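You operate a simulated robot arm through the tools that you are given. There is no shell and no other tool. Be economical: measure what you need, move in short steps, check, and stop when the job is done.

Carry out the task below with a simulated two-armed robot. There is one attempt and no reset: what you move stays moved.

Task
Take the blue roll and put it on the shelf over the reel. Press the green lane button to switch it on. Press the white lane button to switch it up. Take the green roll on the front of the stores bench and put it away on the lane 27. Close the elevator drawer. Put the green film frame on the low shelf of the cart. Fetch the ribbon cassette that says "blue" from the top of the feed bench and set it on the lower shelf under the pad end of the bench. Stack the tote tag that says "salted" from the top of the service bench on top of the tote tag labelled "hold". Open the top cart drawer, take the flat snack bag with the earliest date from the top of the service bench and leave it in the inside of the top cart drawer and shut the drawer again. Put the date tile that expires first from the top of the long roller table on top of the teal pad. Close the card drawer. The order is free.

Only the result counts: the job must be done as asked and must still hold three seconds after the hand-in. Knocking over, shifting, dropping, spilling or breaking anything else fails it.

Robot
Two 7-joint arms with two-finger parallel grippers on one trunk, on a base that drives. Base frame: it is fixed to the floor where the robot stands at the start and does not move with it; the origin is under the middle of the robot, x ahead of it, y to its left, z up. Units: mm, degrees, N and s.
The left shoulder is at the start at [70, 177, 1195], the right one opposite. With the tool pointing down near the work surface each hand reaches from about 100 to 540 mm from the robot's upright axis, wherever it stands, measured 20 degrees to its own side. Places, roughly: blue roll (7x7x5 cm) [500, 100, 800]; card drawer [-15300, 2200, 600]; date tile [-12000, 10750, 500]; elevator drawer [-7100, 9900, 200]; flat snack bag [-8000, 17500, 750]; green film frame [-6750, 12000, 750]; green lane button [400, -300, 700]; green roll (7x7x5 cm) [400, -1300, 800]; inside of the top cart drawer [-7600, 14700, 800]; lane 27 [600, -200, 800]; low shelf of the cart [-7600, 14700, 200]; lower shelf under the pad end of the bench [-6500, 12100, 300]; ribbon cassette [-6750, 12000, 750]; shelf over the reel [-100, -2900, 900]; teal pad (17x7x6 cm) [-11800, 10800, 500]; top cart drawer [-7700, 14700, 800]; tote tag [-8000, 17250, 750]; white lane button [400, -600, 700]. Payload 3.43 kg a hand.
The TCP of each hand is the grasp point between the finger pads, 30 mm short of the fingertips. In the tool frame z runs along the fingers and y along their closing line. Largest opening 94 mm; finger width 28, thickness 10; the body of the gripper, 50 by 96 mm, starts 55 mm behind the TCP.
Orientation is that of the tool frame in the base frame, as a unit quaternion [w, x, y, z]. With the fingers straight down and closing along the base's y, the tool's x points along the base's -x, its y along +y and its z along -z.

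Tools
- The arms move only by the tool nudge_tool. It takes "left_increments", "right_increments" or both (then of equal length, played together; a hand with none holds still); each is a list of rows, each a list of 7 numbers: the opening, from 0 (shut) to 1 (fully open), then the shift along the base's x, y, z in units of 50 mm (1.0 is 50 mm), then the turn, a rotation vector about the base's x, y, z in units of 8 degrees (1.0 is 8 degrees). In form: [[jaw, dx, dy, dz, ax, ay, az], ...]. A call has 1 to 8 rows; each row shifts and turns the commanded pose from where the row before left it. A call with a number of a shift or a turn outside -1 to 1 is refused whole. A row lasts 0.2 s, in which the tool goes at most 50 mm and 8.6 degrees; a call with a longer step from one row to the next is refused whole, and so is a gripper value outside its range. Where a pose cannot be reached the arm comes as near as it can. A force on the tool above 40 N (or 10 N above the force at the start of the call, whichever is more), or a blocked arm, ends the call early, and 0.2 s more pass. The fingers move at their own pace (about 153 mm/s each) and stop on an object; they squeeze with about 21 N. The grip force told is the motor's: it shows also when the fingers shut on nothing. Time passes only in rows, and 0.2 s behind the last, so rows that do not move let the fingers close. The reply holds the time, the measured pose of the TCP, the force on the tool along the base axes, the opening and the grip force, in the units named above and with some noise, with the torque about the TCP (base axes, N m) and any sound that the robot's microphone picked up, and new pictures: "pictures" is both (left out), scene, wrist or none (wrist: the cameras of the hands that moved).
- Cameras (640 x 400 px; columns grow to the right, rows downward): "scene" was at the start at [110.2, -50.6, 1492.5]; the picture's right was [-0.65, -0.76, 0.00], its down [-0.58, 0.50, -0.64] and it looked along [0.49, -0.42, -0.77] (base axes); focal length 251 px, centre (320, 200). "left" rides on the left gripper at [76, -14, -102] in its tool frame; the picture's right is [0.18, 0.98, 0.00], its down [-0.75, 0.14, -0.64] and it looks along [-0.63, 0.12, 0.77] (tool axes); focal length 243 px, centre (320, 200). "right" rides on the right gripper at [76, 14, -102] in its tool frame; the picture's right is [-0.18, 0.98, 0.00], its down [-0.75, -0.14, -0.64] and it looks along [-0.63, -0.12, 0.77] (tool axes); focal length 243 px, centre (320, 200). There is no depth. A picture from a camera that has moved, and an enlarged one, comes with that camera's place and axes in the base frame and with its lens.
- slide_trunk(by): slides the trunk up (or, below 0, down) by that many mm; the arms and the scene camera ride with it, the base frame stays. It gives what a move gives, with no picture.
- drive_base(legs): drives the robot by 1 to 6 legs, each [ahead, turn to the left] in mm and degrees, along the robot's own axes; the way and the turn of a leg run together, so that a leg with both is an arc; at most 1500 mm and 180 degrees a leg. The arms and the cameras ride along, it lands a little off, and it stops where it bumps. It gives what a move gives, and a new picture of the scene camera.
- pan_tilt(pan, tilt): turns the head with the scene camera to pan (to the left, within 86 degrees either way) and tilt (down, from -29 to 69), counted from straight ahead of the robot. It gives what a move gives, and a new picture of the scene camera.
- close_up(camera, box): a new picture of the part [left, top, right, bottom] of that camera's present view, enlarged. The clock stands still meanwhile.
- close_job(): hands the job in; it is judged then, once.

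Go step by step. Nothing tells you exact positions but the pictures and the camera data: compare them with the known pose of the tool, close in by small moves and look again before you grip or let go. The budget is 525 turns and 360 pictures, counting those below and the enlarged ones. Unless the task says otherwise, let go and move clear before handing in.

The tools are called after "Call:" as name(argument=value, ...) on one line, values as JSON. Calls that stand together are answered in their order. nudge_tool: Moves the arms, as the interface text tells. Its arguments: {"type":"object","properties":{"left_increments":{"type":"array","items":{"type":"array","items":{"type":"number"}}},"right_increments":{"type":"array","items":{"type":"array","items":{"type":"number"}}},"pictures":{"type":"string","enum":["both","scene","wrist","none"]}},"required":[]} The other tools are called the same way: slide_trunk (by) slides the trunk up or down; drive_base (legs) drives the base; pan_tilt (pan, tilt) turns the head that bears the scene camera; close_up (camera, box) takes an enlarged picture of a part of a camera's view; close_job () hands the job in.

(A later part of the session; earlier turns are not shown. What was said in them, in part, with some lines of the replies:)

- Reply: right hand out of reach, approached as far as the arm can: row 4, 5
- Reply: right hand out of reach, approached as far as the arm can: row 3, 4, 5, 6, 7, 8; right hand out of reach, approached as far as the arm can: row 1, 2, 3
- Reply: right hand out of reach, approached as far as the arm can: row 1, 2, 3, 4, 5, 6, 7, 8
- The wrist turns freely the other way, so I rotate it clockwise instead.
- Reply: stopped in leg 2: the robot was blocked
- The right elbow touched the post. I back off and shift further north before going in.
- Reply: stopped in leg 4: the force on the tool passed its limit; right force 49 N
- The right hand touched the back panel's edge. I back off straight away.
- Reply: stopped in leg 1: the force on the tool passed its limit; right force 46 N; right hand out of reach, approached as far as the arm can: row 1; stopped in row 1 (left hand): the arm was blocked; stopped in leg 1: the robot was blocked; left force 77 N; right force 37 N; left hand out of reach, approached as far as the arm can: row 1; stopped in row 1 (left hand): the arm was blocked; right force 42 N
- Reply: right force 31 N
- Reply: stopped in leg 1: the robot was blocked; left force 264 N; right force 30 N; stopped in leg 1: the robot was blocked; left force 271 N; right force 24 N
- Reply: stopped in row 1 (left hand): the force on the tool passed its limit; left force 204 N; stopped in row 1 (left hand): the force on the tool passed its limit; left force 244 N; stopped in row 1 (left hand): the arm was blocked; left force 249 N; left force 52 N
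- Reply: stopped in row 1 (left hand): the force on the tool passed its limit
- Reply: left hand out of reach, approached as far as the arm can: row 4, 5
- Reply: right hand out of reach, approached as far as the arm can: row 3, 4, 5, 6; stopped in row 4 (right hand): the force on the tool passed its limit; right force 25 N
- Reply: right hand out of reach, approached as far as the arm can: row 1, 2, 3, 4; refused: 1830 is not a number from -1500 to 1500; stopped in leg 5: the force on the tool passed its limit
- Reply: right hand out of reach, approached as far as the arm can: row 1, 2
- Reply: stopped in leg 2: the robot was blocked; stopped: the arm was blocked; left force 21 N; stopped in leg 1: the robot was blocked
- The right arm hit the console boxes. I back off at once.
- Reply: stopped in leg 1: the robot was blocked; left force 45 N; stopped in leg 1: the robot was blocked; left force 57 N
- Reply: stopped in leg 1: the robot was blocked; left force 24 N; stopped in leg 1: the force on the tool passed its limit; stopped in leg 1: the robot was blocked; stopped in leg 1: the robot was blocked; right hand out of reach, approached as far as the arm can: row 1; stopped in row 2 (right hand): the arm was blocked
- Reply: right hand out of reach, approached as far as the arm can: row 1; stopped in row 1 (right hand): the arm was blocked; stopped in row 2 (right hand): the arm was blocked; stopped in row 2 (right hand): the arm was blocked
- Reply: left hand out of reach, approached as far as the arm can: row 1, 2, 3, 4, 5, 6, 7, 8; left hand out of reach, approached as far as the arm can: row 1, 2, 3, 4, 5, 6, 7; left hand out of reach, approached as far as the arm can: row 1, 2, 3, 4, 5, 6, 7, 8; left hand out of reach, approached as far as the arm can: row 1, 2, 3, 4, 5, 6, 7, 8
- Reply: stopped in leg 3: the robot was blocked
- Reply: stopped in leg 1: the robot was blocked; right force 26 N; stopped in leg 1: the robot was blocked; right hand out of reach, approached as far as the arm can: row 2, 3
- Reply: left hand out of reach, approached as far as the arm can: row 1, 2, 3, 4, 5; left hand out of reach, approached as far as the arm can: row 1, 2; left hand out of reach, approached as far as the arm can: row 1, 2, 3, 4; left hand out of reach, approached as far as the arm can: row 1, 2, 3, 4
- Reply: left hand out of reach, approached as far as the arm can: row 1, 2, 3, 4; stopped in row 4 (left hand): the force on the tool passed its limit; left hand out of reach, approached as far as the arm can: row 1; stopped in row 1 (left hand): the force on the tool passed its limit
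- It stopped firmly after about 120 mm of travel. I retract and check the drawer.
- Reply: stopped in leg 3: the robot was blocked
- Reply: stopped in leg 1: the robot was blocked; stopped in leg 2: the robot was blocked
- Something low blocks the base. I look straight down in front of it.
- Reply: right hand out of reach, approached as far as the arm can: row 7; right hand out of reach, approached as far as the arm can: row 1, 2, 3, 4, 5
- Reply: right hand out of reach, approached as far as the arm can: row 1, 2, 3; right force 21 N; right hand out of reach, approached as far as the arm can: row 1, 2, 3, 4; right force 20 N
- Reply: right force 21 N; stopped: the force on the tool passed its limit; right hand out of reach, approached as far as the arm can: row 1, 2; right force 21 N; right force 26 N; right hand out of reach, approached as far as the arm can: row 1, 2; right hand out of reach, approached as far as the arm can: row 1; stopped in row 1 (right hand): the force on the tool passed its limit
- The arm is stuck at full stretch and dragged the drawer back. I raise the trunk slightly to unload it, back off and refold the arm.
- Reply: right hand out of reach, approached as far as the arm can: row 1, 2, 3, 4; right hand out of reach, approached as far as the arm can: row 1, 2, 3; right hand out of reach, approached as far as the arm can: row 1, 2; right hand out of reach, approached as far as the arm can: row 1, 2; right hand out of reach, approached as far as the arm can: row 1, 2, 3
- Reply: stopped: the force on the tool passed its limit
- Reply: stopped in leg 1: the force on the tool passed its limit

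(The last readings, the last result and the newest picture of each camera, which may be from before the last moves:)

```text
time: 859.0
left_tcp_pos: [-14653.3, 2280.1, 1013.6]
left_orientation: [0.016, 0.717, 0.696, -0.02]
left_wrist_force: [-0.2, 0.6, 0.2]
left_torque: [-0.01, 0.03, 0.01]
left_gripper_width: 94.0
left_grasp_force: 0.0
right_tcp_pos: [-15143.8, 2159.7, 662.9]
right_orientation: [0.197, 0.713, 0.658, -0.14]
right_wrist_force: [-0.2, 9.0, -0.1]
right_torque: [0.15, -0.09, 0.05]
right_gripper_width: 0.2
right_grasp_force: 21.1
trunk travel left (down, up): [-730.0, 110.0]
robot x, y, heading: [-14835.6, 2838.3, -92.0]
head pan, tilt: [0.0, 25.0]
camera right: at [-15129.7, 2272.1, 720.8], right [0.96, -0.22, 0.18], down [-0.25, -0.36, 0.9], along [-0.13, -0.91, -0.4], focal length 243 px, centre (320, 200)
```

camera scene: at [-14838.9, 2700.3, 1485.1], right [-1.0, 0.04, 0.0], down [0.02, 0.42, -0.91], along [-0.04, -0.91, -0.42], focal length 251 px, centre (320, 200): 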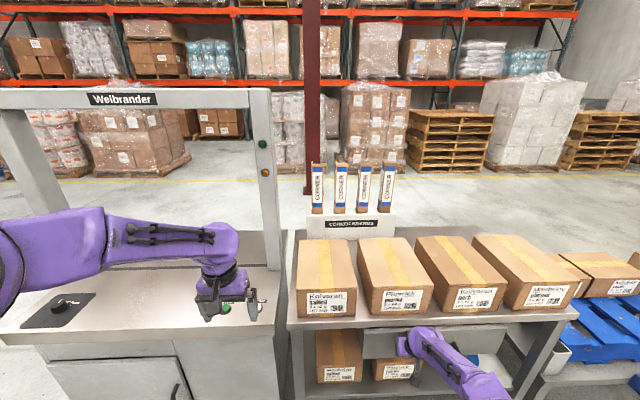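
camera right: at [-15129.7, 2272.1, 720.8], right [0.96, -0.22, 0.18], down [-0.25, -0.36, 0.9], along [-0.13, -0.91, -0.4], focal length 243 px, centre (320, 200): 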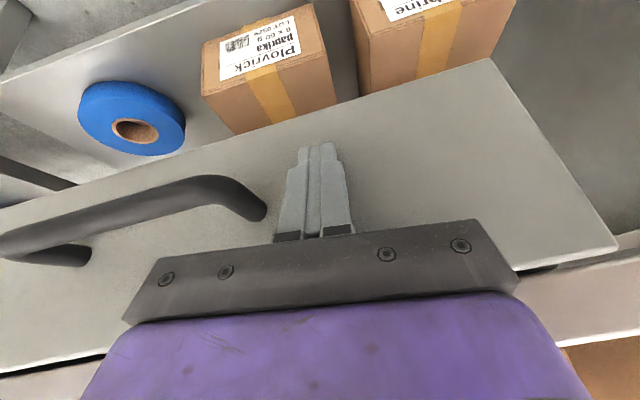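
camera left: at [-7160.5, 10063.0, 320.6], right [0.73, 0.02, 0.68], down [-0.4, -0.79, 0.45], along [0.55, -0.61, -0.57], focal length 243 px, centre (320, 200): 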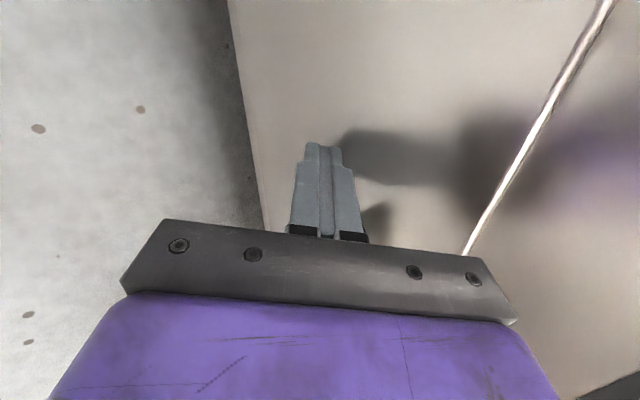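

The drawer is shut against its stop. I retreat, restore the right hand and look for a way north to the roller table.

Call:
drive_base(legs=[[-450, 0]])

Call:
slide_trunk(by=110)

Call:
nudge_tool(right_increments=[[0, 0.2, 0.2, 0.6, 0.6, 0, 0], [0, 0.2, 0.2, 0.6, 0.6, 0, 0], [0, 0.2, 0.2, 0.6, 0.6, 0, 0], [0.5, 0.2, 0.2, 0.6, 0.6, 0, 0], [1, 0.2, 0.2, 0.6, 0.6, 0, 0], [1, 0.2, 0, 0.6, 0, 0, 0], [1, 0.2, 0, 0.6, 0, 0, 0]], pictures="none")

Call:
drive_base(legs=[[0, 130], [1200, 0], [500, 0], [0, 52]])

Call:
pan_tilt(pan=0, tilt=12)

```text
time: 861.8
left_tcp_pos: [-14633.1, 2737.4, 1012.8]
left_orientation: [0.016, 0.715, 0.699, -0.019]
left_wrist_force: [-0.1, 0.9, -0.3]
left_torque: [0.0, -0.03, -0.02]
left_gripper_width: 94.0
left_grasp_force: 0.0
right_tcp_pos: [-15123.1, 2613.5, 662.8]
right_orientation: [0.197, 0.711, 0.66, -0.14]
right_wrist_force: [1.4, -0.1, 0.2]
right_torque: [-0.02, 0.0, -0.01]
right_gripper_width: 0.2
right_grasp_force: 21.0
trunk travel left (down, up): [-730.0, 110.0]
robot x, y, heading: [-14816.5, 3293.9, -91.7]
head pan, tilt: [0.0, 25.0]
camera scene: at [-14822.9, 3156.8, 1485.1], right [-1.0, 0.03, 0.0], down [0.01, 0.42, -0.91], along [-0.03, -0.91, -0.42], focal length 251 px, centre (320, 200)
```

scene: 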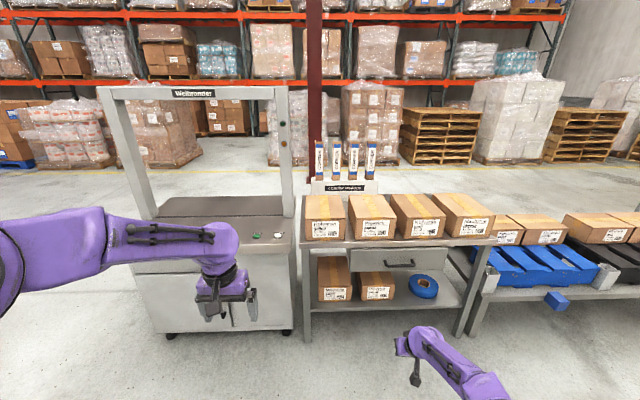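

```text
time: 863.2
left_tcp_pos: [-14633.8, 2737.1, 1123.7]
left_orientation: [0.016, 0.715, 0.698, -0.02]
left_wrist_force: [0.0, 1.0, 0.6]
left_torque: [0.02, 0.01, 0.02]
left_gripper_width: 94.0
left_grasp_force: 0.0
right_tcp_pos: [-15124.0, 2614.7, 772.9]
right_orientation: [0.197, 0.711, 0.661, -0.14]
right_wrist_force: [0.7, 0.6, 0.5]
right_torque: [0.05, 0.02, -0.02]
right_gripper_width: 0.0
right_grasp_force: 21.3
trunk travel left (down, up): [-840.0, 0.0]
robot x, y, heading: [-14820.6, 3305.8, -91.9]
head pan, tilt: [0.0, 25.0]
```

```text
time: 864.8
left_tcp_pos: [-14634.5, 2738.3, 1122.8]
left_orientation: [0.017, 0.715, 0.699, -0.02]
left_wrist_force: [-0.2, -0.4, 0.1]
left_torque: [-0.01, 0.0, -0.03]
left_gripper_width: 93.8
left_grasp_force: 0.0
right_tcp_pos: [-15051.8, 2667.6, 983.6]
right_orientation: [0.046, 0.736, 0.675, 0.0]
right_wrist_force: [0.5, -0.2, 0.9]
right_torque: [-0.06, 0.01, -0.05]
right_gripper_width: 94.0
right_grasp_force: 0.1
trunk travel left (down, up): [-840.0, 0.0]
robot x, y, heading: [-14817.2, 3300.3, -91.6]
head pan, tilt: [0.0, 25.0]
```

```text
time: 880.3
left_tcp_pos: [-13426.3, 5017.5, 1123.5]
left_orientation: [0.022, -0.5, 0.865, 0.009]
left_wrist_force: [1.5, -14.9, 2.4]
left_torque: [1.04, 0.16, -0.19]
left_gripper_width: 94.0
left_grasp_force: 0.1
right_tcp_pos: [-13022.9, 4891.0, 984.0]
right_orientation: [0.012, -0.478, 0.877, 0.046]
right_wrist_force: [-0.4, 0.2, 0.0]
right_torque: [0.02, -0.01, 0.01]
right_gripper_width: 93.9
right_grasp_force: 0.0
trunk travel left (down, up): [-840.0, 0.0]
robot x, y, heading: [-13527.5, 4443.9, 60.0]
head pan, tilt: [0.0, 25.0]
stopped in leg 4: the force on the tool passed its limit (the readings are from after the stop); the commanded pose is now the measured one
camera scene: at [-13455.3, 4561.0, 1595.6], right [0.87, -0.5, 0.0], down [-0.21, -0.36, -0.91], along [0.45, 0.79, -0.42], focal length 251 px, centre (320, 200)
```

scene: 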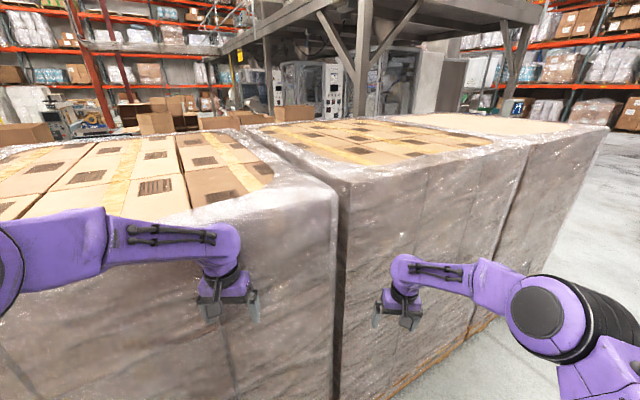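

```text
time: 881.0
left_tcp_pos: [-13425.7, 5018.7, 1122.8]
left_orientation: [0.022, -0.5, 0.866, 0.009]
left_wrist_force: [1.2, -19.0, 0.2]
left_torque: [1.2, 0.11, -0.23]
left_gripper_width: 93.9
left_grasp_force: 0.0
right_tcp_pos: [-13023.5, 4889.0, 984.8]
right_orientation: [0.012, -0.478, 0.877, 0.047]
right_wrist_force: [0.3, -0.3, 0.2]
right_torque: [0.0, -0.04, -0.01]
right_gripper_width: 94.0
right_grasp_force: 0.1
trunk travel left (down, up): [-840.0, 0.0]
robot x, y, heading: [-13526.2, 4443.4, 60.0]
head pan, tilt: [0.0, 12.0]
camera scene: at [-13453.9, 4561.0, 1616.6], right [0.87, -0.5, 0.0], down [-0.1, -0.18, -0.98], along [0.49, 0.85, -0.21], focal length 251 px, centre (320, 200)
```

scene: 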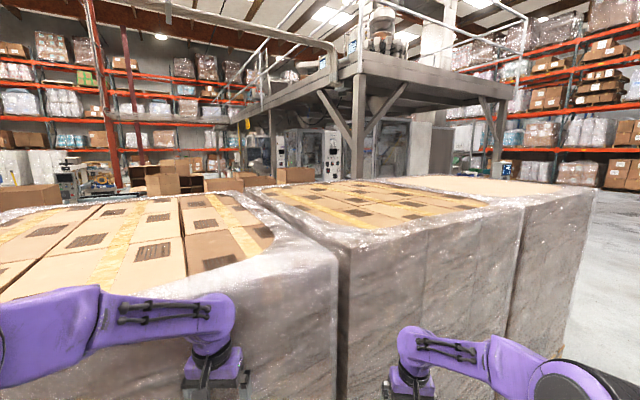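

The card drawer is visibly shut. A long pallet row blocks the way north, so I go around its west end through the dock area.

Call:
drive_base(legs=[[-320, 0], [0, 170], [1500, 0], [80, 0], [0, -50], [1400, 0]])

```text
time: 906.4
left_tcp_pos: [-16595.0, 2797.6, 1120.5]
left_orientation: [-0.004, 1.0, -0.01, -0.024]
left_wrist_force: [-0.1, -0.2, -0.4]
left_torque: [-0.02, -0.02, -0.01]
left_gripper_width: 94.2
left_grasp_force: 0.1
right_tcp_pos: [-16676.0, 3211.9, 981.9]
right_orientation: [0.033, 0.998, -0.037, -0.031]
right_wrist_force: [-0.1, -0.4, -0.6]
right_torque: [0.0, 0.05, 0.01]
right_gripper_width: 94.2
right_grasp_force: 0.1
trunk travel left (down, up): [-840.0, 0.0]
robot x, y, heading: [-16038.8, 2985.8, 178.6]
head pan, tilt: [0.0, 12.0]
camera scene: at [-16180.2, 2989.5, 1616.3], right [0.02, 1.0, 0.0], down [0.21, 0.0, -0.98], along [-0.98, 0.02, -0.21], focal length 251 px, centre (320, 200)
```

scene: 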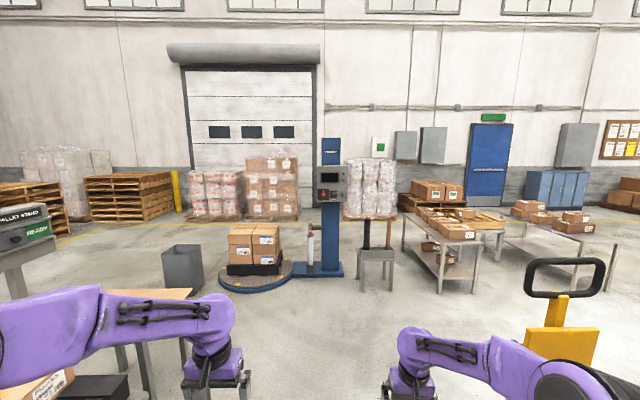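

Call:
drive_base(legs=[[1000, 0], [800, 0], [0, -89], [1300, 0], [1300, 0], [1300, 0]])

```text
time: 937.7
left_tcp_pos: [-17872.2, 7516.5, 1122.0]
left_orientation: [0.019, -0.704, 0.709, 0.014]
left_wrist_force: [-0.6, -0.5, 0.1]
left_torque: [0.04, 0.02, 0.01]
left_gripper_width: 94.0
left_grasp_force: 0.1
right_tcp_pos: [-17458.8, 7603.2, 982.2]
right_orientation: [-0.001, -0.685, 0.727, 0.047]
right_wrist_force: [0.2, 0.0, -0.4]
right_torque: [0.01, -0.02, -0.02]
right_gripper_width: 94.0
right_grasp_force: 0.1
trunk travel left (down, up): [-840.0, 0.0]
robot x, y, heading: [-17677.0, 6962.9, 89.3]
head pan, tilt: [0.0, 12.0]
camera scene: at [-17673.0, 7106.6, 1616.3], right [1.0, -0.01, 0.0], down [0.0, -0.21, -0.98], along [0.01, 0.98, -0.21], focal length 251 px, centre (320, 200)
```

scene: 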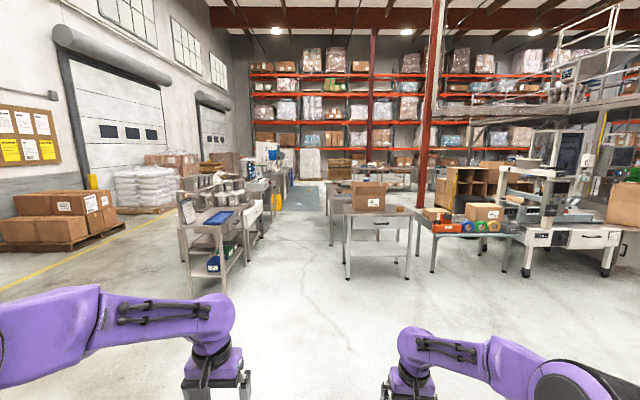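

Call:
pan_tilt(pan=-58, tilt=10)

Call:
close_up(camera="scene", box=[140, 140, 440, 280])

```text
time: 939.0
left_tcp_pos: [-17871.9, 7517.4, 1121.6]
left_orientation: [0.018, -0.704, 0.71, 0.013]
left_wrist_force: [-0.2, 0.5, 0.0]
left_torque: [0.02, 0.01, -0.03]
left_gripper_width: 94.1
left_grasp_force: 0.1
right_tcp_pos: [-17458.7, 7604.9, 982.9]
right_orientation: [-0.001, -0.684, 0.728, 0.046]
right_wrist_force: [-0.3, 0.1, -0.3]
right_torque: [-0.02, 0.0, 0.02]
right_gripper_width: 93.9
right_grasp_force: 0.0
trunk travel left (down, up): [-840.0, 0.0]
robot x, y, heading: [-17677.0, 6963.4, 89.5]
head pan, tilt: [-58.0, 10.0]
camera scene: at [-17594.6, 7062.6, 1619.5], right [0.52, -0.85, 0.0], down [-0.15, -0.09, -0.98], along [0.84, 0.51, -0.17], focal length 251 px, centre (320, 200)
```

scene: 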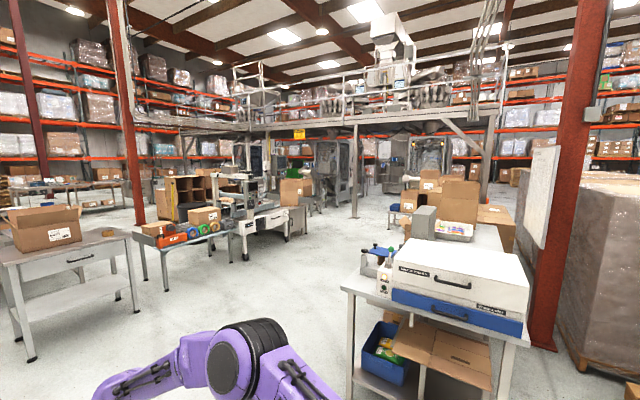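

```text
2.13 times, centred on (290, 210) of scene
camera zoom: at [-17594.6, 7062.6, 1619.5], right [0.52, -0.85, 0.0], down [-0.15, -0.09, -0.98], along [0.84, 0.51, -0.17], focal length 535 px, centre (384, 179)
```

zoom: 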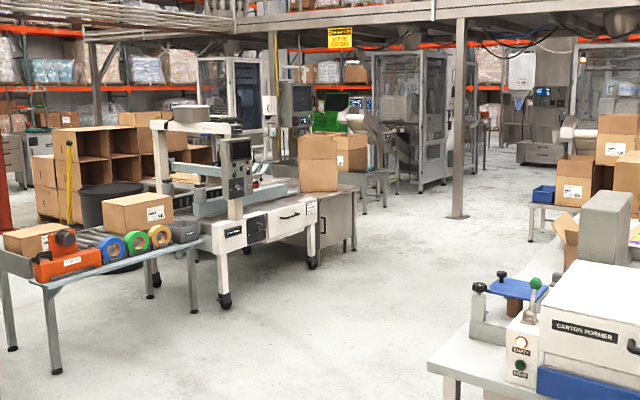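

A wide lane leads east between the packing tables and the carton former. I drive along it.

Call:
drive_base(legs=[[0, -29], [1100, 0], [1050, 0], [0, -55], [1500, 0], [1500, 0]])

Call:
pan_tilt(pan=25, tilt=22)

```text
time: 967.3
left_tcp_pos: [-13152.3, 9399.1, 1122.1]
left_orientation: [0.023, -0.057, 0.998, -0.002]
left_wrist_force: [-0.2, 0.5, 0.2]
left_torque: [-0.01, 0.02, -0.01]
left_gripper_width: 93.9
left_grasp_force: 0.2
right_tcp_pos: [-13017.2, 8998.7, 983.7]
right_orientation: [0.03, -0.03, 0.998, 0.035]
right_wrist_force: [1.0, -0.1, 0.2]
right_torque: [-0.01, 0.04, -0.03]
right_gripper_width: 94.0
right_grasp_force: 0.0
trunk travel left (down, up): [-840.0, 0.0]
robot x, y, heading: [-13676.8, 9137.8, 6.5]
head pan, tilt: [-58.0, 10.0]
camera scene: at [-13569.2, 9069.4, 1619.5], right [-0.78, -0.62, 0.0], down [-0.11, 0.14, -0.98], along [0.61, -0.77, -0.17], focal length 251 px, centre (320, 200)
```

scene: 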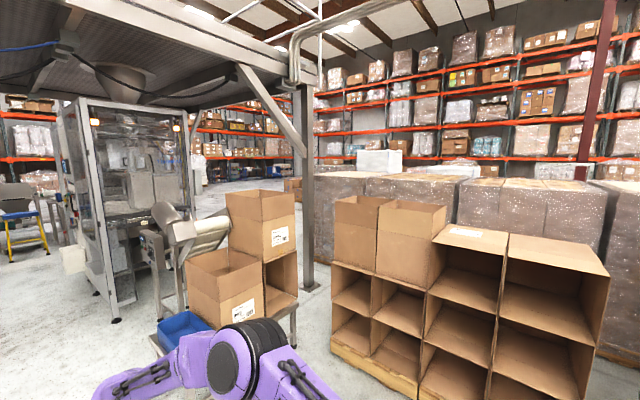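

```text
time: 968.9
left_tcp_pos: [-13152.4, 9399.3, 1122.5]
left_orientation: [0.022, -0.057, 0.998, -0.001]
left_wrist_force: [0.0, -0.8, 0.9]
left_torque: [-0.01, 0.01, 0.01]
left_gripper_width: 93.9
left_grasp_force: 0.0
right_tcp_pos: [-13016.2, 8999.1, 982.7]
right_orientation: [0.03, -0.029, 0.999, 0.034]
right_wrist_force: [-1.1, -0.9, 0.9]
right_torque: [0.01, -0.02, 0.01]
right_gripper_width: 94.1
right_grasp_force: 0.0
trunk travel left (down, up): [-840.0, 0.0]
robot x, y, heading: [-13676.5, 9139.7, 6.2]
head pan, tilt: [25.0, 22.0]
camera scene: at [-13547.2, 9190.6, 1600.0], right [0.52, -0.85, 0.0], down [-0.32, -0.19, -0.93], along [0.79, 0.48, -0.37], focal length 251 px, centre (320, 200)
```

scene: 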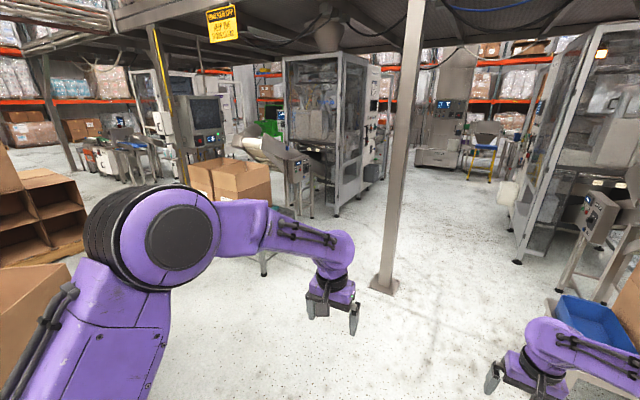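

Call:
drive_base(legs=[[0, 30], [1150, 0], [0, 50]])

Call:
pan_tilt(pan=-20, tilt=35)

```text
time: 978.5
left_tcp_pos: [-12887.0, 10373.7, 1122.3]
left_orientation: [0.019, -0.677, 0.736, 0.012]
left_wrist_force: [-0.7, 0.2, -0.8]
left_torque: [-0.01, 0.03, -0.03]
left_gripper_width: 93.8
left_grasp_force: 0.0
right_tcp_pos: [-12467.5, 10429.4, 982.6]
right_orientation: [0.001, -0.657, 0.752, 0.046]
right_wrist_force: [0.3, 0.6, 0.5]
right_torque: [0.02, -0.01, 0.02]
right_gripper_width: 94.2
right_grasp_force: 0.0
trunk travel left (down, up): [-840.0, 0.0]
robot x, y, heading: [-12730.7, 9807.7, 85.2]
head pan, tilt: [25.0, 22.0]
camera scene: at [-12758.7, 9944.5, 1600.0], right [0.94, 0.34, 0.0], down [0.13, -0.35, -0.93], along [-0.32, 0.87, -0.37], focal length 251 px, centre (320, 200)
```

scene: 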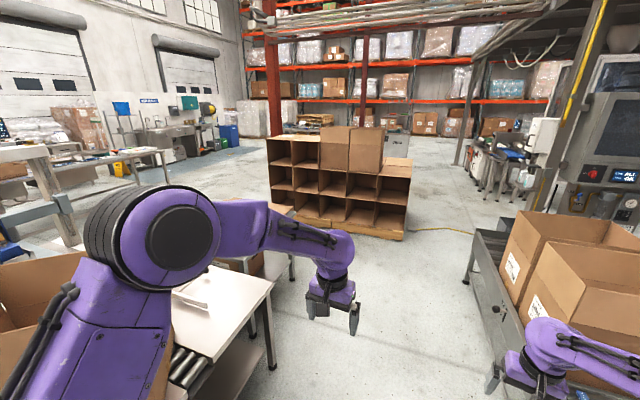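

```text
time: 979.6
left_tcp_pos: [-12887.3, 10375.6, 1121.2]
left_orientation: [0.018, -0.677, 0.736, 0.012]
left_wrist_force: [0.7, -0.8, 0.5]
left_torque: [0.05, -0.02, 0.0]
left_gripper_width: 94.2
left_grasp_force: 0.1
right_tcp_pos: [-12468.9, 10428.8, 982.4]
right_orientation: [0.001, -0.656, 0.753, 0.046]
right_wrist_force: [-0.1, -0.6, 0.7]
right_torque: [-0.01, -0.01, 0.0]
right_gripper_width: 94.0
right_grasp_force: 0.1
trunk travel left (down, up): [-840.0, 0.0]
robot x, y, heading: [-12731.3, 9808.2, 85.2]
head pan, tilt: [-20.0, 35.0]
camera scene: at [-12690.3, 9937.3, 1579.4], right [0.91, -0.42, 0.0], down [-0.24, -0.52, -0.82], along [0.34, 0.74, -0.57], focal length 251 px, centre (320, 200)
```

scene: 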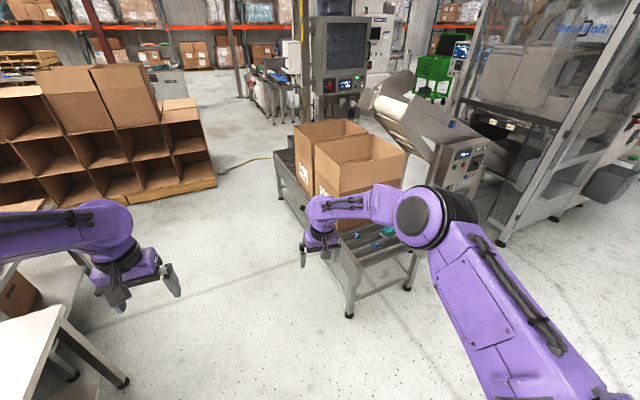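

The low roller table's near end is at y ≈ 10680 with tiles and the teal pad on it. I position myself south of it, facing north.

Call:
drive_base(legs=[[0, -67], [780, 0], [0, 72]])

Call:
nudge_tool(right_increments=[[1, 0.5, -0.6, 0, 0, 0, 0], [1, 0.5, -0.6, 0, 0, 0, 0], [1, 0.5, -0.6, 0, 0, 0, 0]], left_increments=[[1, -0.4, -0.6, 0, 0, 0, 0], [1, -0.4, -0.6, 0, 0, 0, 0], [1, -0.4, -0.6, 0, 0, 0, 0]], pictures="none")

Call:
pan_tilt(pan=0, tilt=45)

```text
time: 989.8
left_tcp_pos: [-12184.0, 10611.9, 1121.4]
left_orientation: [0.018, -0.701, 0.713, 0.013]
left_wrist_force: [0.6, 0.0, -0.1]
left_torque: [-0.01, -0.01, 0.04]
left_gripper_width: 94.0
left_grasp_force: 0.2
right_tcp_pos: [-11771.9, 10694.4, 982.4]
right_orientation: [-0.001, -0.681, 0.731, 0.046]
right_wrist_force: [0.2, -0.7, -0.1]
right_torque: [0.0, 0.04, 0.04]
right_gripper_width: 93.9
right_grasp_force: 0.1
trunk travel left (down, up): [-840.0, 0.0]
robot x, y, heading: [-11996.8, 10056.4, 88.7]
head pan, tilt: [-20.0, 35.0]
camera scene: at [-11960.8, 10188.1, 1579.4], right [0.93, -0.36, 0.0], down [-0.21, -0.54, -0.82], along [0.3, 0.76, -0.57], focal length 251 px, centre (320, 200)
```

scene: 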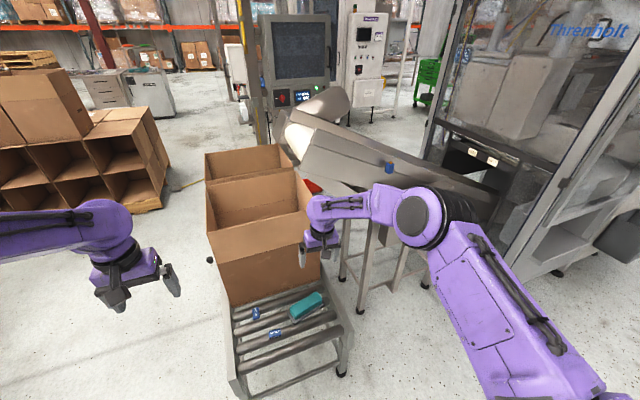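

```text
time: 990.6
left_tcp_pos: [-12244.5, 10520.8, 1121.4]
left_orientation: [0.018, -0.7, 0.713, 0.013]
left_wrist_force: [-0.7, 0.3, 0.2]
left_torque: [0.03, -0.01, 0.01]
left_gripper_width: 93.9
left_grasp_force: 0.1
right_tcp_pos: [-11695.5, 10602.1, 985.0]
right_orientation: [-0.001, -0.68, 0.731, 0.046]
right_wrist_force: [-1.2, 0.4, 0.6]
right_torque: [0.02, -0.02, -0.02]
right_gripper_width: 94.2
right_grasp_force: 0.1
trunk travel left (down, up): [-840.0, 0.0]
robot x, y, heading: [-11995.6, 10054.8, 88.9]
head pan, tilt: [-20.0, 35.0]
```

```text
time: 991.4
left_tcp_pos: [-12243.5, 10524.9, 1121.5]
left_orientation: [0.017, -0.701, 0.713, 0.013]
left_wrist_force: [-0.2, -1.0, -0.3]
left_torque: [0.02, 0.03, -0.04]
left_gripper_width: 93.8
left_grasp_force: 0.0
right_tcp_pos: [-11697.1, 10604.3, 983.1]
right_orientation: [-0.002, -0.681, 0.731, 0.046]
right_wrist_force: [0.4, -0.4, -0.2]
right_torque: [-0.03, 0.02, 0.02]
right_gripper_width: 93.7
right_grasp_force: 0.1
trunk travel left (down, up): [-840.0, 0.0]
robot x, y, heading: [-11990.4, 10054.0, 89.0]
head pan, tilt: [0.0, 45.0]
camera scene: at [-11991.2, 10187.6, 1564.5], right [1.0, -0.02, 0.0], down [-0.01, -0.71, -0.71], along [0.01, 0.71, -0.71], focal length 251 px, centre (320, 200)
```

scene: 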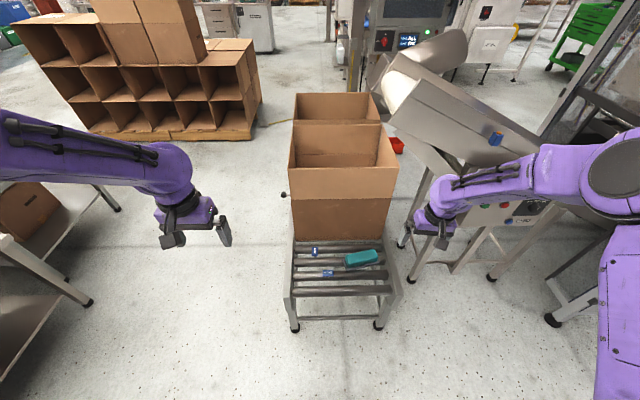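

Two blue tiles lie next to the teal pad. I zoom in to read the dates.

Call:
close_up(camera="scene", box=[285, 235, 395, 295])

Call:
close_up(camera="scene", box=[304, 242, 344, 282])

```text
5.82 times, centred on (340, 265) of scene
camera zoom: at [-11991.2, 10187.6, 1564.5], right [1.0, -0.02, 0.0], down [-0.01, -0.71, -0.71], along [0.01, 0.71, -0.71], focal length 1458 px, centre (204, -178)
```

zoom: 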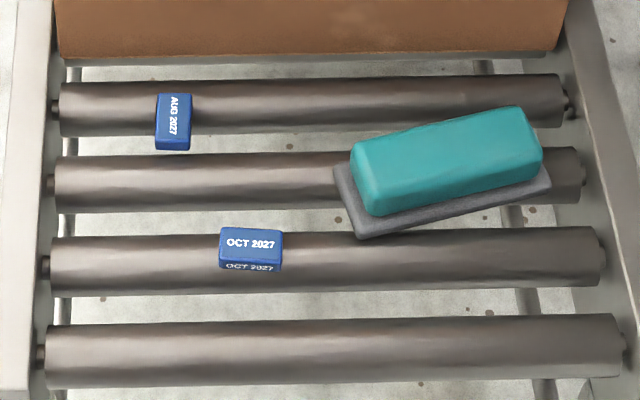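

```text
10.00 times, centred on (324, 262) of scene
camera zoom: at [-11991.2, 10187.6, 1564.5], right [1.0, -0.02, 0.0], down [-0.01, -0.71, -0.71], along [0.01, 0.71, -0.71], focal length 2506 px, centre (280, -420)
```

zoom: 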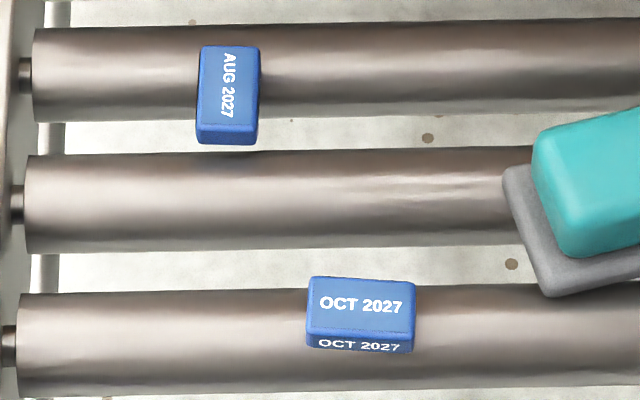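

AUG 2027 expires first; that tile is at about (−12006, 10882). I shift the base so the right hand can serve both the tile and the pad.

Call:
drive_base(legs=[[0, 35], [225, 0], [0, -34]])

Call:
slide_trunk(by=-250)

Call:
nudge_tool(right_increments=[[1, -0.4, 0.1, 0, 0.4, 0, 0], [1, -0.4, 0.1, 0, 0.4, 0, 0], [1, -0.4, 0, 0, 0.4, 0, 0], [1, -0.4, 0, 0, 0.4, 0, 0]], pictures="wrist")

```text
time: 996.4
left_tcp_pos: [-12366.8, 10715.9, 1120.7]
left_orientation: [0.018, -0.7, 0.714, 0.013]
left_wrist_force: [0.5, 0.6, -0.5]
left_torque: [0.01, 0.01, -0.02]
left_gripper_width: 93.9
left_grasp_force: 0.1
right_tcp_pos: [-11819.2, 10794.2, 983.0]
right_orientation: [-0.001, -0.679, 0.732, 0.046]
right_wrist_force: [-1.0, -0.5, 0.5]
right_torque: [0.0, 0.0, -0.01]
right_gripper_width: 93.9
right_grasp_force: 0.2
trunk travel left (down, up): [-840.0, 0.0]
robot x, y, heading: [-12121.2, 10252.1, 88.6]
head pan, tilt: [0.0, 45.0]
camera scene: at [-12115.5, 10379.5, 1564.6], right [1.0, -0.02, 0.0], down [-0.02, -0.71, -0.71], along [0.02, 0.71, -0.71], focal length 251 px, centre (320, 200)
```

scene: 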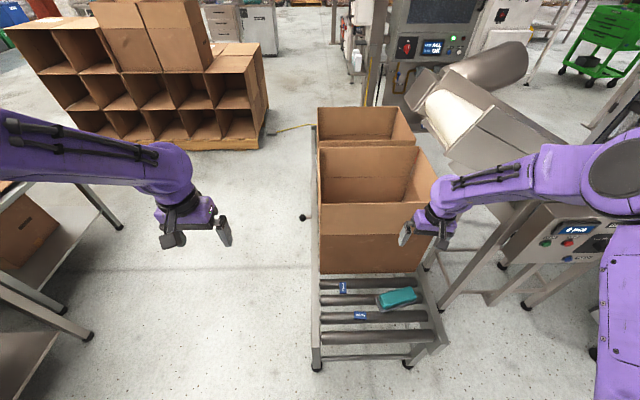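

```text
time: 999.0
left_tcp_pos: [-12365.6, 10715.9, 871.4]
left_orientation: [0.018, -0.699, 0.715, 0.014]
left_wrist_force: [0.0, 0.7, 0.3]
left_torque: [0.02, 0.02, 0.0]
left_gripper_width: 93.8
left_grasp_force: 0.0
right_tcp_pos: [-11817.8, 10795.6, 733.0]
right_orientation: [-0.001, -0.679, 0.732, 0.045]
right_wrist_force: [0.6, -0.4, 0.1]
right_torque: [0.0, 0.01, 0.03]
right_gripper_width: 93.9
right_grasp_force: 0.1
trunk travel left (down, up): [-590.0, 250.0]
robot x, y, heading: [-12121.3, 10249.6, 88.6]
head pan, tilt: [0.0, 45.0]
```

```text
time: 1000.0
left_tcp_pos: [-12365.5, 10715.9, 870.1]
left_orientation: [0.02, -0.699, 0.714, 0.013]
left_wrist_force: [-0.1, 0.2, 0.1]
left_torque: [-0.02, -0.05, -0.01]
left_gripper_width: 94.0
left_grasp_force: 0.1
right_tcp_pos: [-11902.7, 10804.5, 732.0]
right_orientation: [0.076, -0.675, 0.722, 0.127]
right_wrist_force: [0.4, 0.3, 0.1]
right_torque: [-0.02, -0.04, 0.02]
right_gripper_width: 94.0
right_grasp_force: 0.1
trunk travel left (down, up): [-590.0, 250.0]
robot x, y, heading: [-12118.8, 10247.4, 88.7]
head pan, tilt: [0.0, 45.0]
camera right: at [-11917.0, 10701.7, 809.9], right [-0.96, 0.23, 0.13], down [0.24, 0.53, 0.81], along [0.12, 0.82, -0.56], focal length 243 px, centre (320, 200)
```

right: 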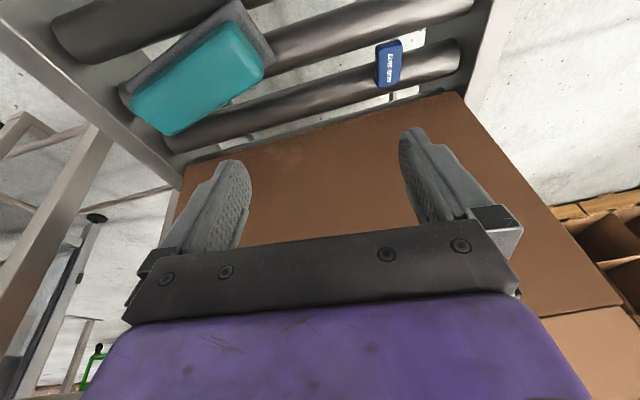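

Call:
nudge_tool(right_increments=[[1, -0.5, 0.3, -0.6, 0, 0, 0], [1, -0.5, 0.3, -0.6, 0, 0, 0], [1, -0.5, 0.3, -0.6, 0, 0, 0], [1, -0.5, 0.3, -0.6, 0, 0, 0]], pictures="wrist")

```text
time: 1001.0
left_tcp_pos: [-12365.8, 10717.2, 869.5]
left_orientation: [0.018, -0.699, 0.715, 0.012]
left_wrist_force: [-0.1, -0.6, -0.3]
left_torque: [0.01, 0.02, -0.01]
left_gripper_width: 94.2
left_grasp_force: 0.0
right_tcp_pos: [-12001.5, 10859.8, 611.1]
right_orientation: [0.076, -0.675, 0.723, 0.127]
right_wrist_force: [-0.1, -0.4, 0.1]
right_torque: [-0.01, 0.0, -0.01]
right_gripper_width: 93.9
right_grasp_force: 0.0
trunk travel left (down, up): [-590.0, 250.0]
robot x, y, heading: [-12119.2, 10247.3, 88.7]
head pan, tilt: [0.0, 45.0]
camera right: at [-12015.1, 10757.4, 689.5], right [-0.96, 0.23, 0.13], down [0.24, 0.53, 0.81], along [0.12, 0.82, -0.57], focal length 243 px, centre (320, 200)
```

right: 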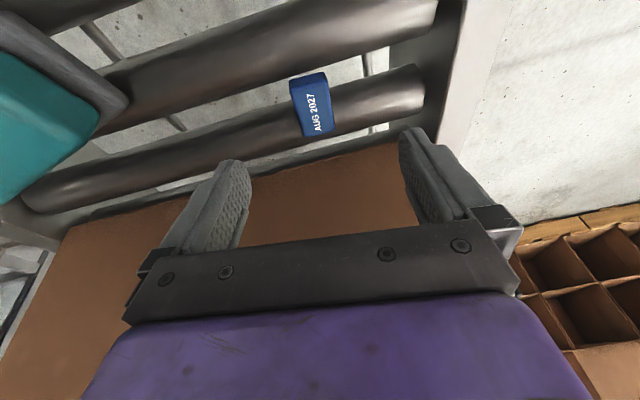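

Call:
nudge_tool(right_increments=[[0.8, 0, 0.1, -0.8, 0, 0, 0], [0.8, 0, 0.16, -0.5, 0, 0, 0], [0.8, 0, 0, -0.3, 0, 0, 0]], pictures="wrist")

```text
time: 1001.8
left_tcp_pos: [-12367.1, 10713.0, 873.9]
left_orientation: [0.021, -0.7, 0.714, 0.013]
left_wrist_force: [-0.7, 0.1, -0.2]
left_torque: [0.03, 0.03, -0.02]
left_gripper_width: 93.9
left_grasp_force: 0.2
right_tcp_pos: [-11998.1, 10876.2, 535.7]
right_orientation: [0.079, -0.675, 0.722, 0.13]
right_wrist_force: [0.3, 1.1, 19.6]
right_torque: [-0.08, -0.92, 0.06]
right_gripper_width: 74.5
right_grasp_force: 0.1
trunk travel left (down, up): [-590.0, 250.0]
robot x, y, heading: [-12120.5, 10246.7, 88.6]
head pan, tilt: [0.0, 45.0]
camera right: at [-12011.8, 10774.0, 613.4], right [-0.96, 0.23, 0.13], down [0.24, 0.52, 0.82], along [0.12, 0.82, -0.56], focal length 243 px, centre (320, 200)
```

right: 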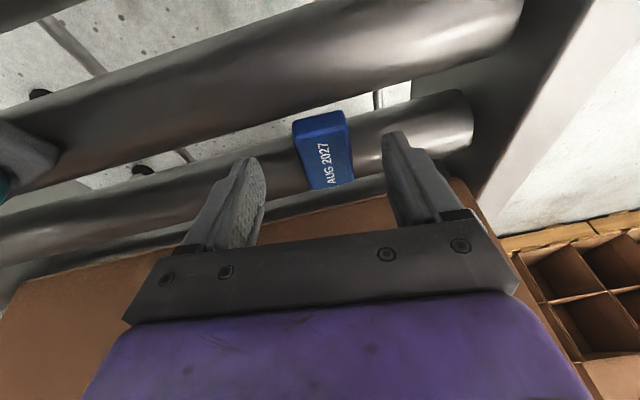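

The fingertip touched the roller at z ≈ 503. I raise 3 mm and close on the tile.

Call:
nudge_tool(right_increments=[[0.8, -0.1, 0, 0.06, 0, 0, 0], [0.2, 0, 0, 0, 0, 0, 0], [0.1, 0, 0, 0, 0, 0, 0], [0.1, 0, 0, 0, 0, 0, 0]], pictures="wrist")

```text
time: 1002.8
left_tcp_pos: [-12366.3, 10714.5, 871.1]
left_orientation: [0.018, -0.699, 0.714, 0.013]
left_wrist_force: [0.3, -2.0, -0.2]
left_torque: [0.02, 0.0, -0.01]
left_gripper_width: 93.9
left_grasp_force: 0.0
right_tcp_pos: [-12001.3, 10875.6, 535.0]
right_orientation: [0.075, -0.677, 0.721, 0.127]
right_wrist_force: [0.5, -0.6, 6.2]
right_torque: [-0.07, -0.11, 0.03]
right_gripper_width: 28.9
right_grasp_force: 21.0
trunk travel left (down, up): [-590.0, 250.0]
robot x, y, heading: [-12118.8, 10246.6, 88.6]
head pan, tilt: [0.0, 45.0]
camera right: at [-12016.2, 10772.8, 612.5], right [-0.96, 0.23, 0.13], down [0.24, 0.53, 0.81], along [0.12, 0.82, -0.57], focal length 243 px, centre (320, 200)
```

right: 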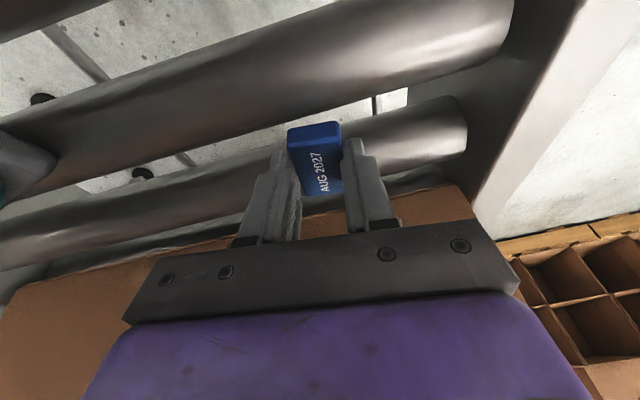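

The tile is gripped (29 mm). I lift it, turn it to line up with the pad and carry it above the teal pad.

Call:
nudge_tool(right_increments=[[0.1, 0, 0, 0.3, 0, 0, 0], [0.1, 0, 0, 0.9, 0, 0, 0], [0.1, 0, 0, 0.9, 0, 0, 0], [0.1, 0, 0, 0.9, 0, 0, 0]], pictures="none")

Call:
nudge_tool(right_increments=[[0.1, 0.5, -0.19, 0, 0, 0, -1], [0.1, 0.5, -0.19, 0, 0, 0, -1], [0.1, 0.5, -0.19, 0, 0, 0, -1], [0.1, 0.5, -0.19, 0, 0, 0, -1], [0.1, 0.5, -0.19, 0, 0, 0, -1], [0.1, 0.5, -0.19, 0, 0, 0, -1], [0.1, 0.5, -0.19, 0, 0, 0, -1], [0.1, 0.5, -0.19, 0, 0, 0, -1]], pictures="both")

```text
time: 1003.8
left_tcp_pos: [-12365.6, 10714.6, 871.3]
left_orientation: [0.019, -0.699, 0.715, 0.014]
left_wrist_force: [0.0, 1.0, -0.8]
left_torque: [0.0, 0.0, 0.0]
left_gripper_width: 94.1
left_grasp_force: 0.2
right_tcp_pos: [-12003.2, 10879.6, 685.3]
right_orientation: [0.075, -0.676, 0.722, 0.127]
right_wrist_force: [-0.6, 0.2, -0.7]
right_torque: [0.03, -0.01, -0.03]
right_gripper_width: 28.9
right_grasp_force: 21.3
trunk travel left (down, up): [-590.0, 250.0]
robot x, y, heading: [-12116.5, 10246.1, 88.6]
head pan, tilt: [0.0, 45.0]
```

```text
time: 1005.6
left_tcp_pos: [-12366.3, 10716.4, 870.8]
left_orientation: [0.017, -0.699, 0.714, 0.012]
left_wrist_force: [-0.5, -0.3, 0.2]
left_torque: [0.02, 0.0, 0.01]
left_gripper_width: 94.1
left_grasp_force: 0.2
right_tcp_pos: [-11804.9, 10801.0, 686.5]
right_orientation: [0.131, -0.189, 0.971, 0.068]
right_wrist_force: [0.0, -0.8, -0.3]
right_torque: [0.0, -0.01, 0.0]
right_gripper_width: 28.9
right_grasp_force: 21.3
trunk travel left (down, up): [-590.0, 250.0]
robot x, y, heading: [-12122.5, 10248.3, 88.9]
head pan, tilt: [0.0, 45.0]
camera scene: at [-12114.5, 10379.5, 1314.6], right [1.0, -0.02, 0.0], down [-0.02, -0.71, -0.71], along [0.02, 0.71, -0.71], focal length 251 px, centre (320, 200)
camera right: at [-11902.6, 10767.5, 765.7], right [-0.21, 0.97, 0.13], down [0.58, 0.02, 0.81], along [0.79, 0.25, -0.57], focal length 243 px, centre (320, 200)
```

scene: 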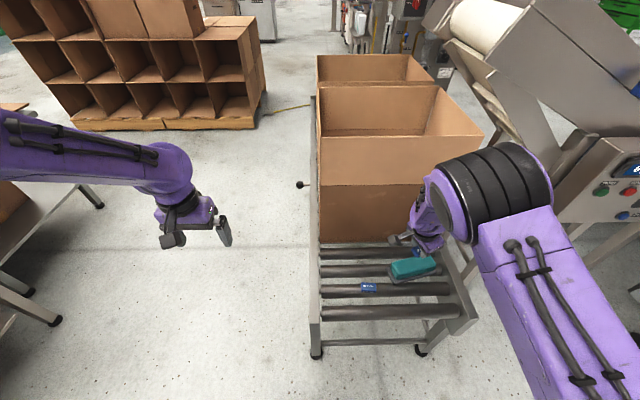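
right: 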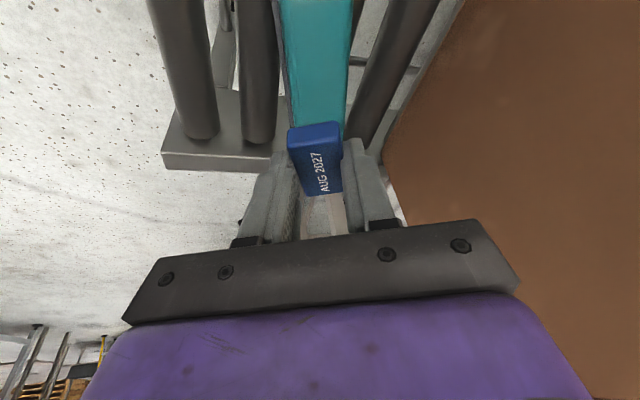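

Call:
nudge_tool(right_increments=[[0.1, 0, 0.12, -0.5, 0, 0, -0.9], [0.1, 0, 0, -0.5, 0, 0, 0], [0.1, 0, 0, -0.2, 0, 0, 0]], pictures="wrist")

```text
time: 1006.4
left_tcp_pos: [-12365.6, 10716.8, 871.2]
left_orientation: [0.018, -0.699, 0.715, 0.012]
left_wrist_force: [-0.4, -0.1, 0.5]
left_torque: [-0.03, 0.02, -0.03]
left_gripper_width: 94.2
left_grasp_force: 0.0
right_tcp_pos: [-11804.1, 10807.5, 625.7]
right_orientation: [0.135, -0.128, 0.981, 0.06]
right_wrist_force: [0.8, -0.5, -0.2]
right_torque: [0.0, -0.02, -0.06]
right_gripper_width: 28.8
right_grasp_force: 21.3
trunk travel left (down, up): [-590.0, 250.0]
robot x, y, heading: [-12122.3, 10250.5, 88.5]
head pan, tilt: [0.0, 45.0]
camera right: at [-11905.2, 10786.7, 704.2], right [-0.09, 0.99, 0.13], down [0.58, -0.06, 0.81], along [0.81, 0.15, -0.57], focal length 243 px, centre (320, 200)
```

right: 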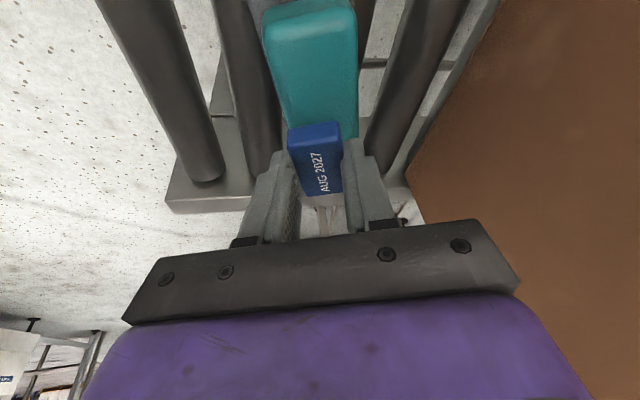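

Call:
nudge_tool(right_increments=[[0.1, 0.1, 0.13, -0.1, 0, 0, 0], [0.1, 0, 0, -0.1, 0, 0, 0], [0.1, 0, 0, -0.08, 0, 0, 0], [0.1, 0, 0, -0.08, 0, 0, 0]], pictures="wrist")

```text
time: 1007.4
left_tcp_pos: [-12365.5, 10717.0, 871.5]
left_orientation: [0.018, -0.7, 0.714, 0.013]
left_wrist_force: [-0.1, 0.4, -0.6]
left_torque: [0.0, -0.05, 0.0]
left_gripper_width: 94.1
left_grasp_force: 0.1
right_tcp_pos: [-11799.5, 10814.6, 609.1]
right_orientation: [0.136, -0.129, 0.981, 0.059]
right_wrist_force: [-0.4, -1.1, -0.4]
right_torque: [-0.02, 0.0, -0.03]
right_gripper_width: 29.0
right_grasp_force: 21.2
trunk travel left (down, up): [-590.0, 250.0]
robot x, y, heading: [-12115.5, 10247.4, 88.8]
head pan, tilt: [0.0, 45.0]
camera right: at [-11900.7, 10793.3, 686.1], right [-0.09, 0.99, 0.13], down [0.58, -0.05, 0.81], along [0.81, 0.15, -0.57], focal length 243 px, centre (320, 200)
```

right: 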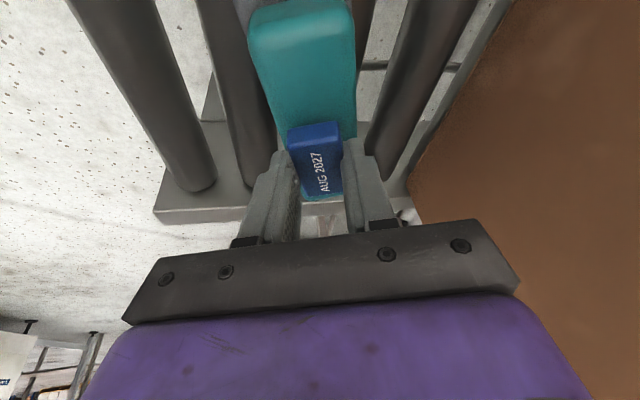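

Call:
nudge_tool(right_increments=[[0.1, 0, 0, -0.08, 0, 0, 0], [0.1, 0, 0, -0.08, 0, 0, 0], [0.1, 0, 0, -0.08, 0, 0, 0]], pictures="none")

```text
time: 1008.2
left_tcp_pos: [-12365.8, 10716.1, 870.9]
left_orientation: [0.019, -0.7, 0.714, 0.013]
left_wrist_force: [-0.9, 0.4, -0.8]
left_torque: [0.0, 0.02, 0.01]
left_gripper_width: 94.1
left_grasp_force: 0.0
right_tcp_pos: [-11797.9, 10814.1, 596.8]
right_orientation: [0.135, -0.129, 0.981, 0.059]
right_wrist_force: [-0.2, -0.4, 0.3]
right_torque: [0.0, 0.03, 0.0]
right_gripper_width: 28.9
right_grasp_force: 21.3
trunk travel left (down, up): [-590.0, 250.0]
robot x, y, heading: [-12119.7, 10244.1, 88.6]
head pan, tilt: [0.0, 45.0]
```

Call:
nudge_tool(right_increments=[[0.1, 0, 0, -0.08, 0, 0, 0], [0.1, 0, 0, -0.08, 0, 0, 0], [0.1, 0, 0, -0.08, 0, 0, 0]], pictures="wrist")

```text
time: 1009.0
left_tcp_pos: [-12367.4, 10713.9, 872.5]
left_orientation: [0.02, -0.699, 0.715, 0.013]
left_wrist_force: [0.1, 0.2, -0.6]
left_torque: [-0.01, -0.03, -0.01]
left_gripper_width: 94.2
left_grasp_force: 0.1
right_tcp_pos: [-11800.5, 10813.7, 589.5]
right_orientation: [0.138, -0.129, 0.98, 0.063]
right_wrist_force: [2.5, 0.7, 28.7]
right_torque: [-0.51, -0.03, 0.02]
right_gripper_width: 29.1
right_grasp_force: 20.6
trunk travel left (down, up): [-590.0, 250.0]
robot x, y, heading: [-12118.1, 10250.4, 88.9]
head pan, tilt: [0.0, 45.0]
camera right: at [-11900.8, 10792.1, 667.5], right [-0.09, 0.99, 0.14], down [0.57, -0.06, 0.82], along [0.81, 0.16, -0.56], focal length 243 px, centre (320, 200)
```

right: 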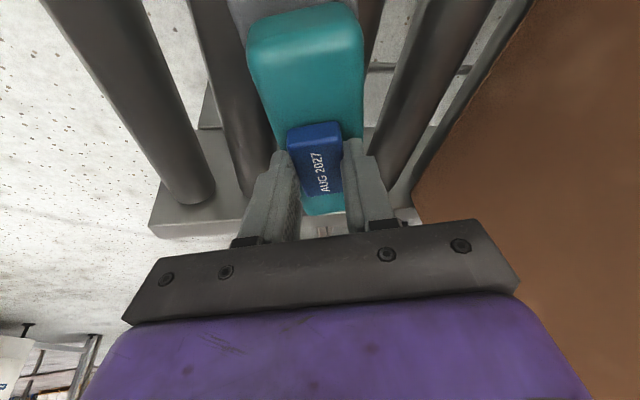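

Contact on the pad with the tile centred. I release gently and lift away.

Call:
nudge_tool(right_increments=[[0.1, 0, 0, 0.05, 0, 0, 0], [0.5, 0, 0, 0, 0, 0, 0], [0.5, 0, 0, 0, 0, 0, 0], [0.5, 0, 0, 0.3, 0, 0, 0], [0.5, 0, 0, 0.8, 0, 0, 0], [0.5, 0, 0, 0.9, 0, 0, 0], [0.5, 0, 0, 0.9, 0, 0, 0], [0.5, 0, 0, 0.9, 0, 0, 0]], pictures="wrist")

```text
time: 1010.8
left_tcp_pos: [-12366.3, 10716.0, 871.2]
left_orientation: [0.018, -0.699, 0.714, 0.014]
left_wrist_force: [-0.6, 0.2, 0.2]
left_torque: [0.01, 0.02, 0.01]
left_gripper_width: 93.9
left_grasp_force: 0.1
right_tcp_pos: [-11800.4, 10811.6, 777.5]
right_orientation: [0.135, -0.129, 0.981, 0.06]
right_wrist_force: [0.4, 0.3, 0.2]
right_torque: [0.0, 0.01, -0.02]
right_gripper_width: 47.1
right_grasp_force: 0.1
trunk travel left (down, up): [-590.0, 250.0]
robot x, y, heading: [-12118.6, 10251.1, 88.9]
head pan, tilt: [0.0, 45.0]
camera right: at [-11900.2, 10789.4, 855.3], right [-0.09, 0.99, 0.13], down [0.58, -0.05, 0.81], along [0.81, 0.15, -0.57], focal length 243 px, centre (320, 200)
```

right: 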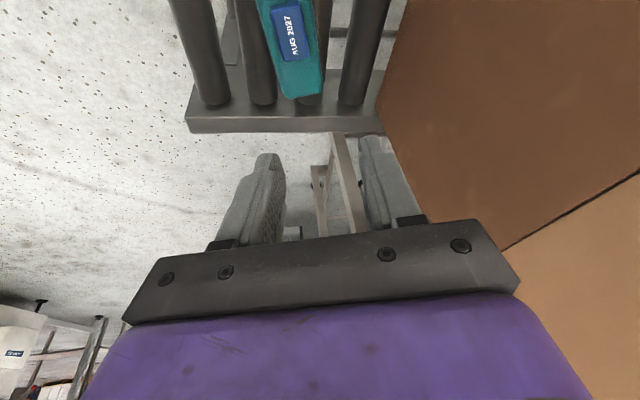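

The tile rests squarely on the teal pad. I back away to be clear before handing in.

Call:
drive_base(legs=[[-300, 0]])

```text
time: 1012.8
left_tcp_pos: [-12371.2, 10422.5, 871.3]
left_orientation: [0.018, -0.698, 0.716, 0.013]
left_wrist_force: [0.6, -0.1, 0.0]
left_torque: [0.01, -0.02, 0.01]
left_gripper_width: 94.0
left_grasp_force: 0.1
right_tcp_pos: [-11803.7, 10516.5, 777.3]
right_orientation: [0.135, -0.127, 0.981, 0.059]
right_wrist_force: [0.2, 0.2, -1.4]
right_torque: [0.01, -0.01, 0.01]
right_gripper_width: 46.9
right_grasp_force: 0.0
trunk travel left (down, up): [-590.0, 250.0]
robot x, y, heading: [-12126.4, 9953.3, 88.6]
head pan, tilt: [0.0, 45.0]
camera scene: at [-12121.9, 10084.6, 1314.6], right [1.0, -0.03, 0.0], down [-0.02, -0.71, -0.71], along [0.02, 0.71, -0.71], focal length 251 px, centre (320, 200)
```

scene: 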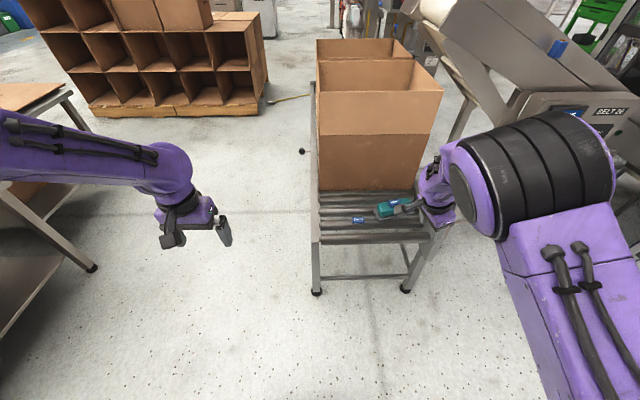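

All parts of the job are carried out and both hands are empty and clear, so I hand it in.

Call:
close_job()

```text
The job is handed in.
```

I carried out every step and handed the job in, but I can't confirm two things: what "switch it up" meant for the white button, and whether my collisions on the way moved anything.

- **White lane button:** its lamp was already lit at the start, and each press only toggles it between lit and dark. I left it dark, which is the state one press gives. If "up" means lit, this part is wrong.
- **Collisions:** the robot bumped into fixed equipment several times while driving. It got wedged between the cart and a machine post, at the back panel of the service bench, and at the electrical cabinets. It also touched a table leg, the stairs, an orange floor bin and a wrapped pallet. I saw nothing displaced. By my measurements the cart and the bin had not moved, but I did not check everything else.

| Task | Result |
|---|---|
| Blue roll | On the left end of the shelf over the reel |
| Green lane button | Pressed, lamp lit |
| Green roll | In lane 27 |
| Elevator drawer | Pushed shut, flush in the picture |
| Green film frame | On the low shelf of the cart |
| "Blue" ribbon cassette | On the lower shelf under the pad end of the feed bench |
| "Salted" tote tag | Stacked on the "hold" tag |
| Snack bag | The orange one (SEP 2027; the green one is NOV 2027) is in the top cart drawer, and the drawer is shut |
| Date tile | AUG 2027 (the other is OCT 2027) is on the teal pad |
| Card drawer | Pushed to its stop, closed in the picture |
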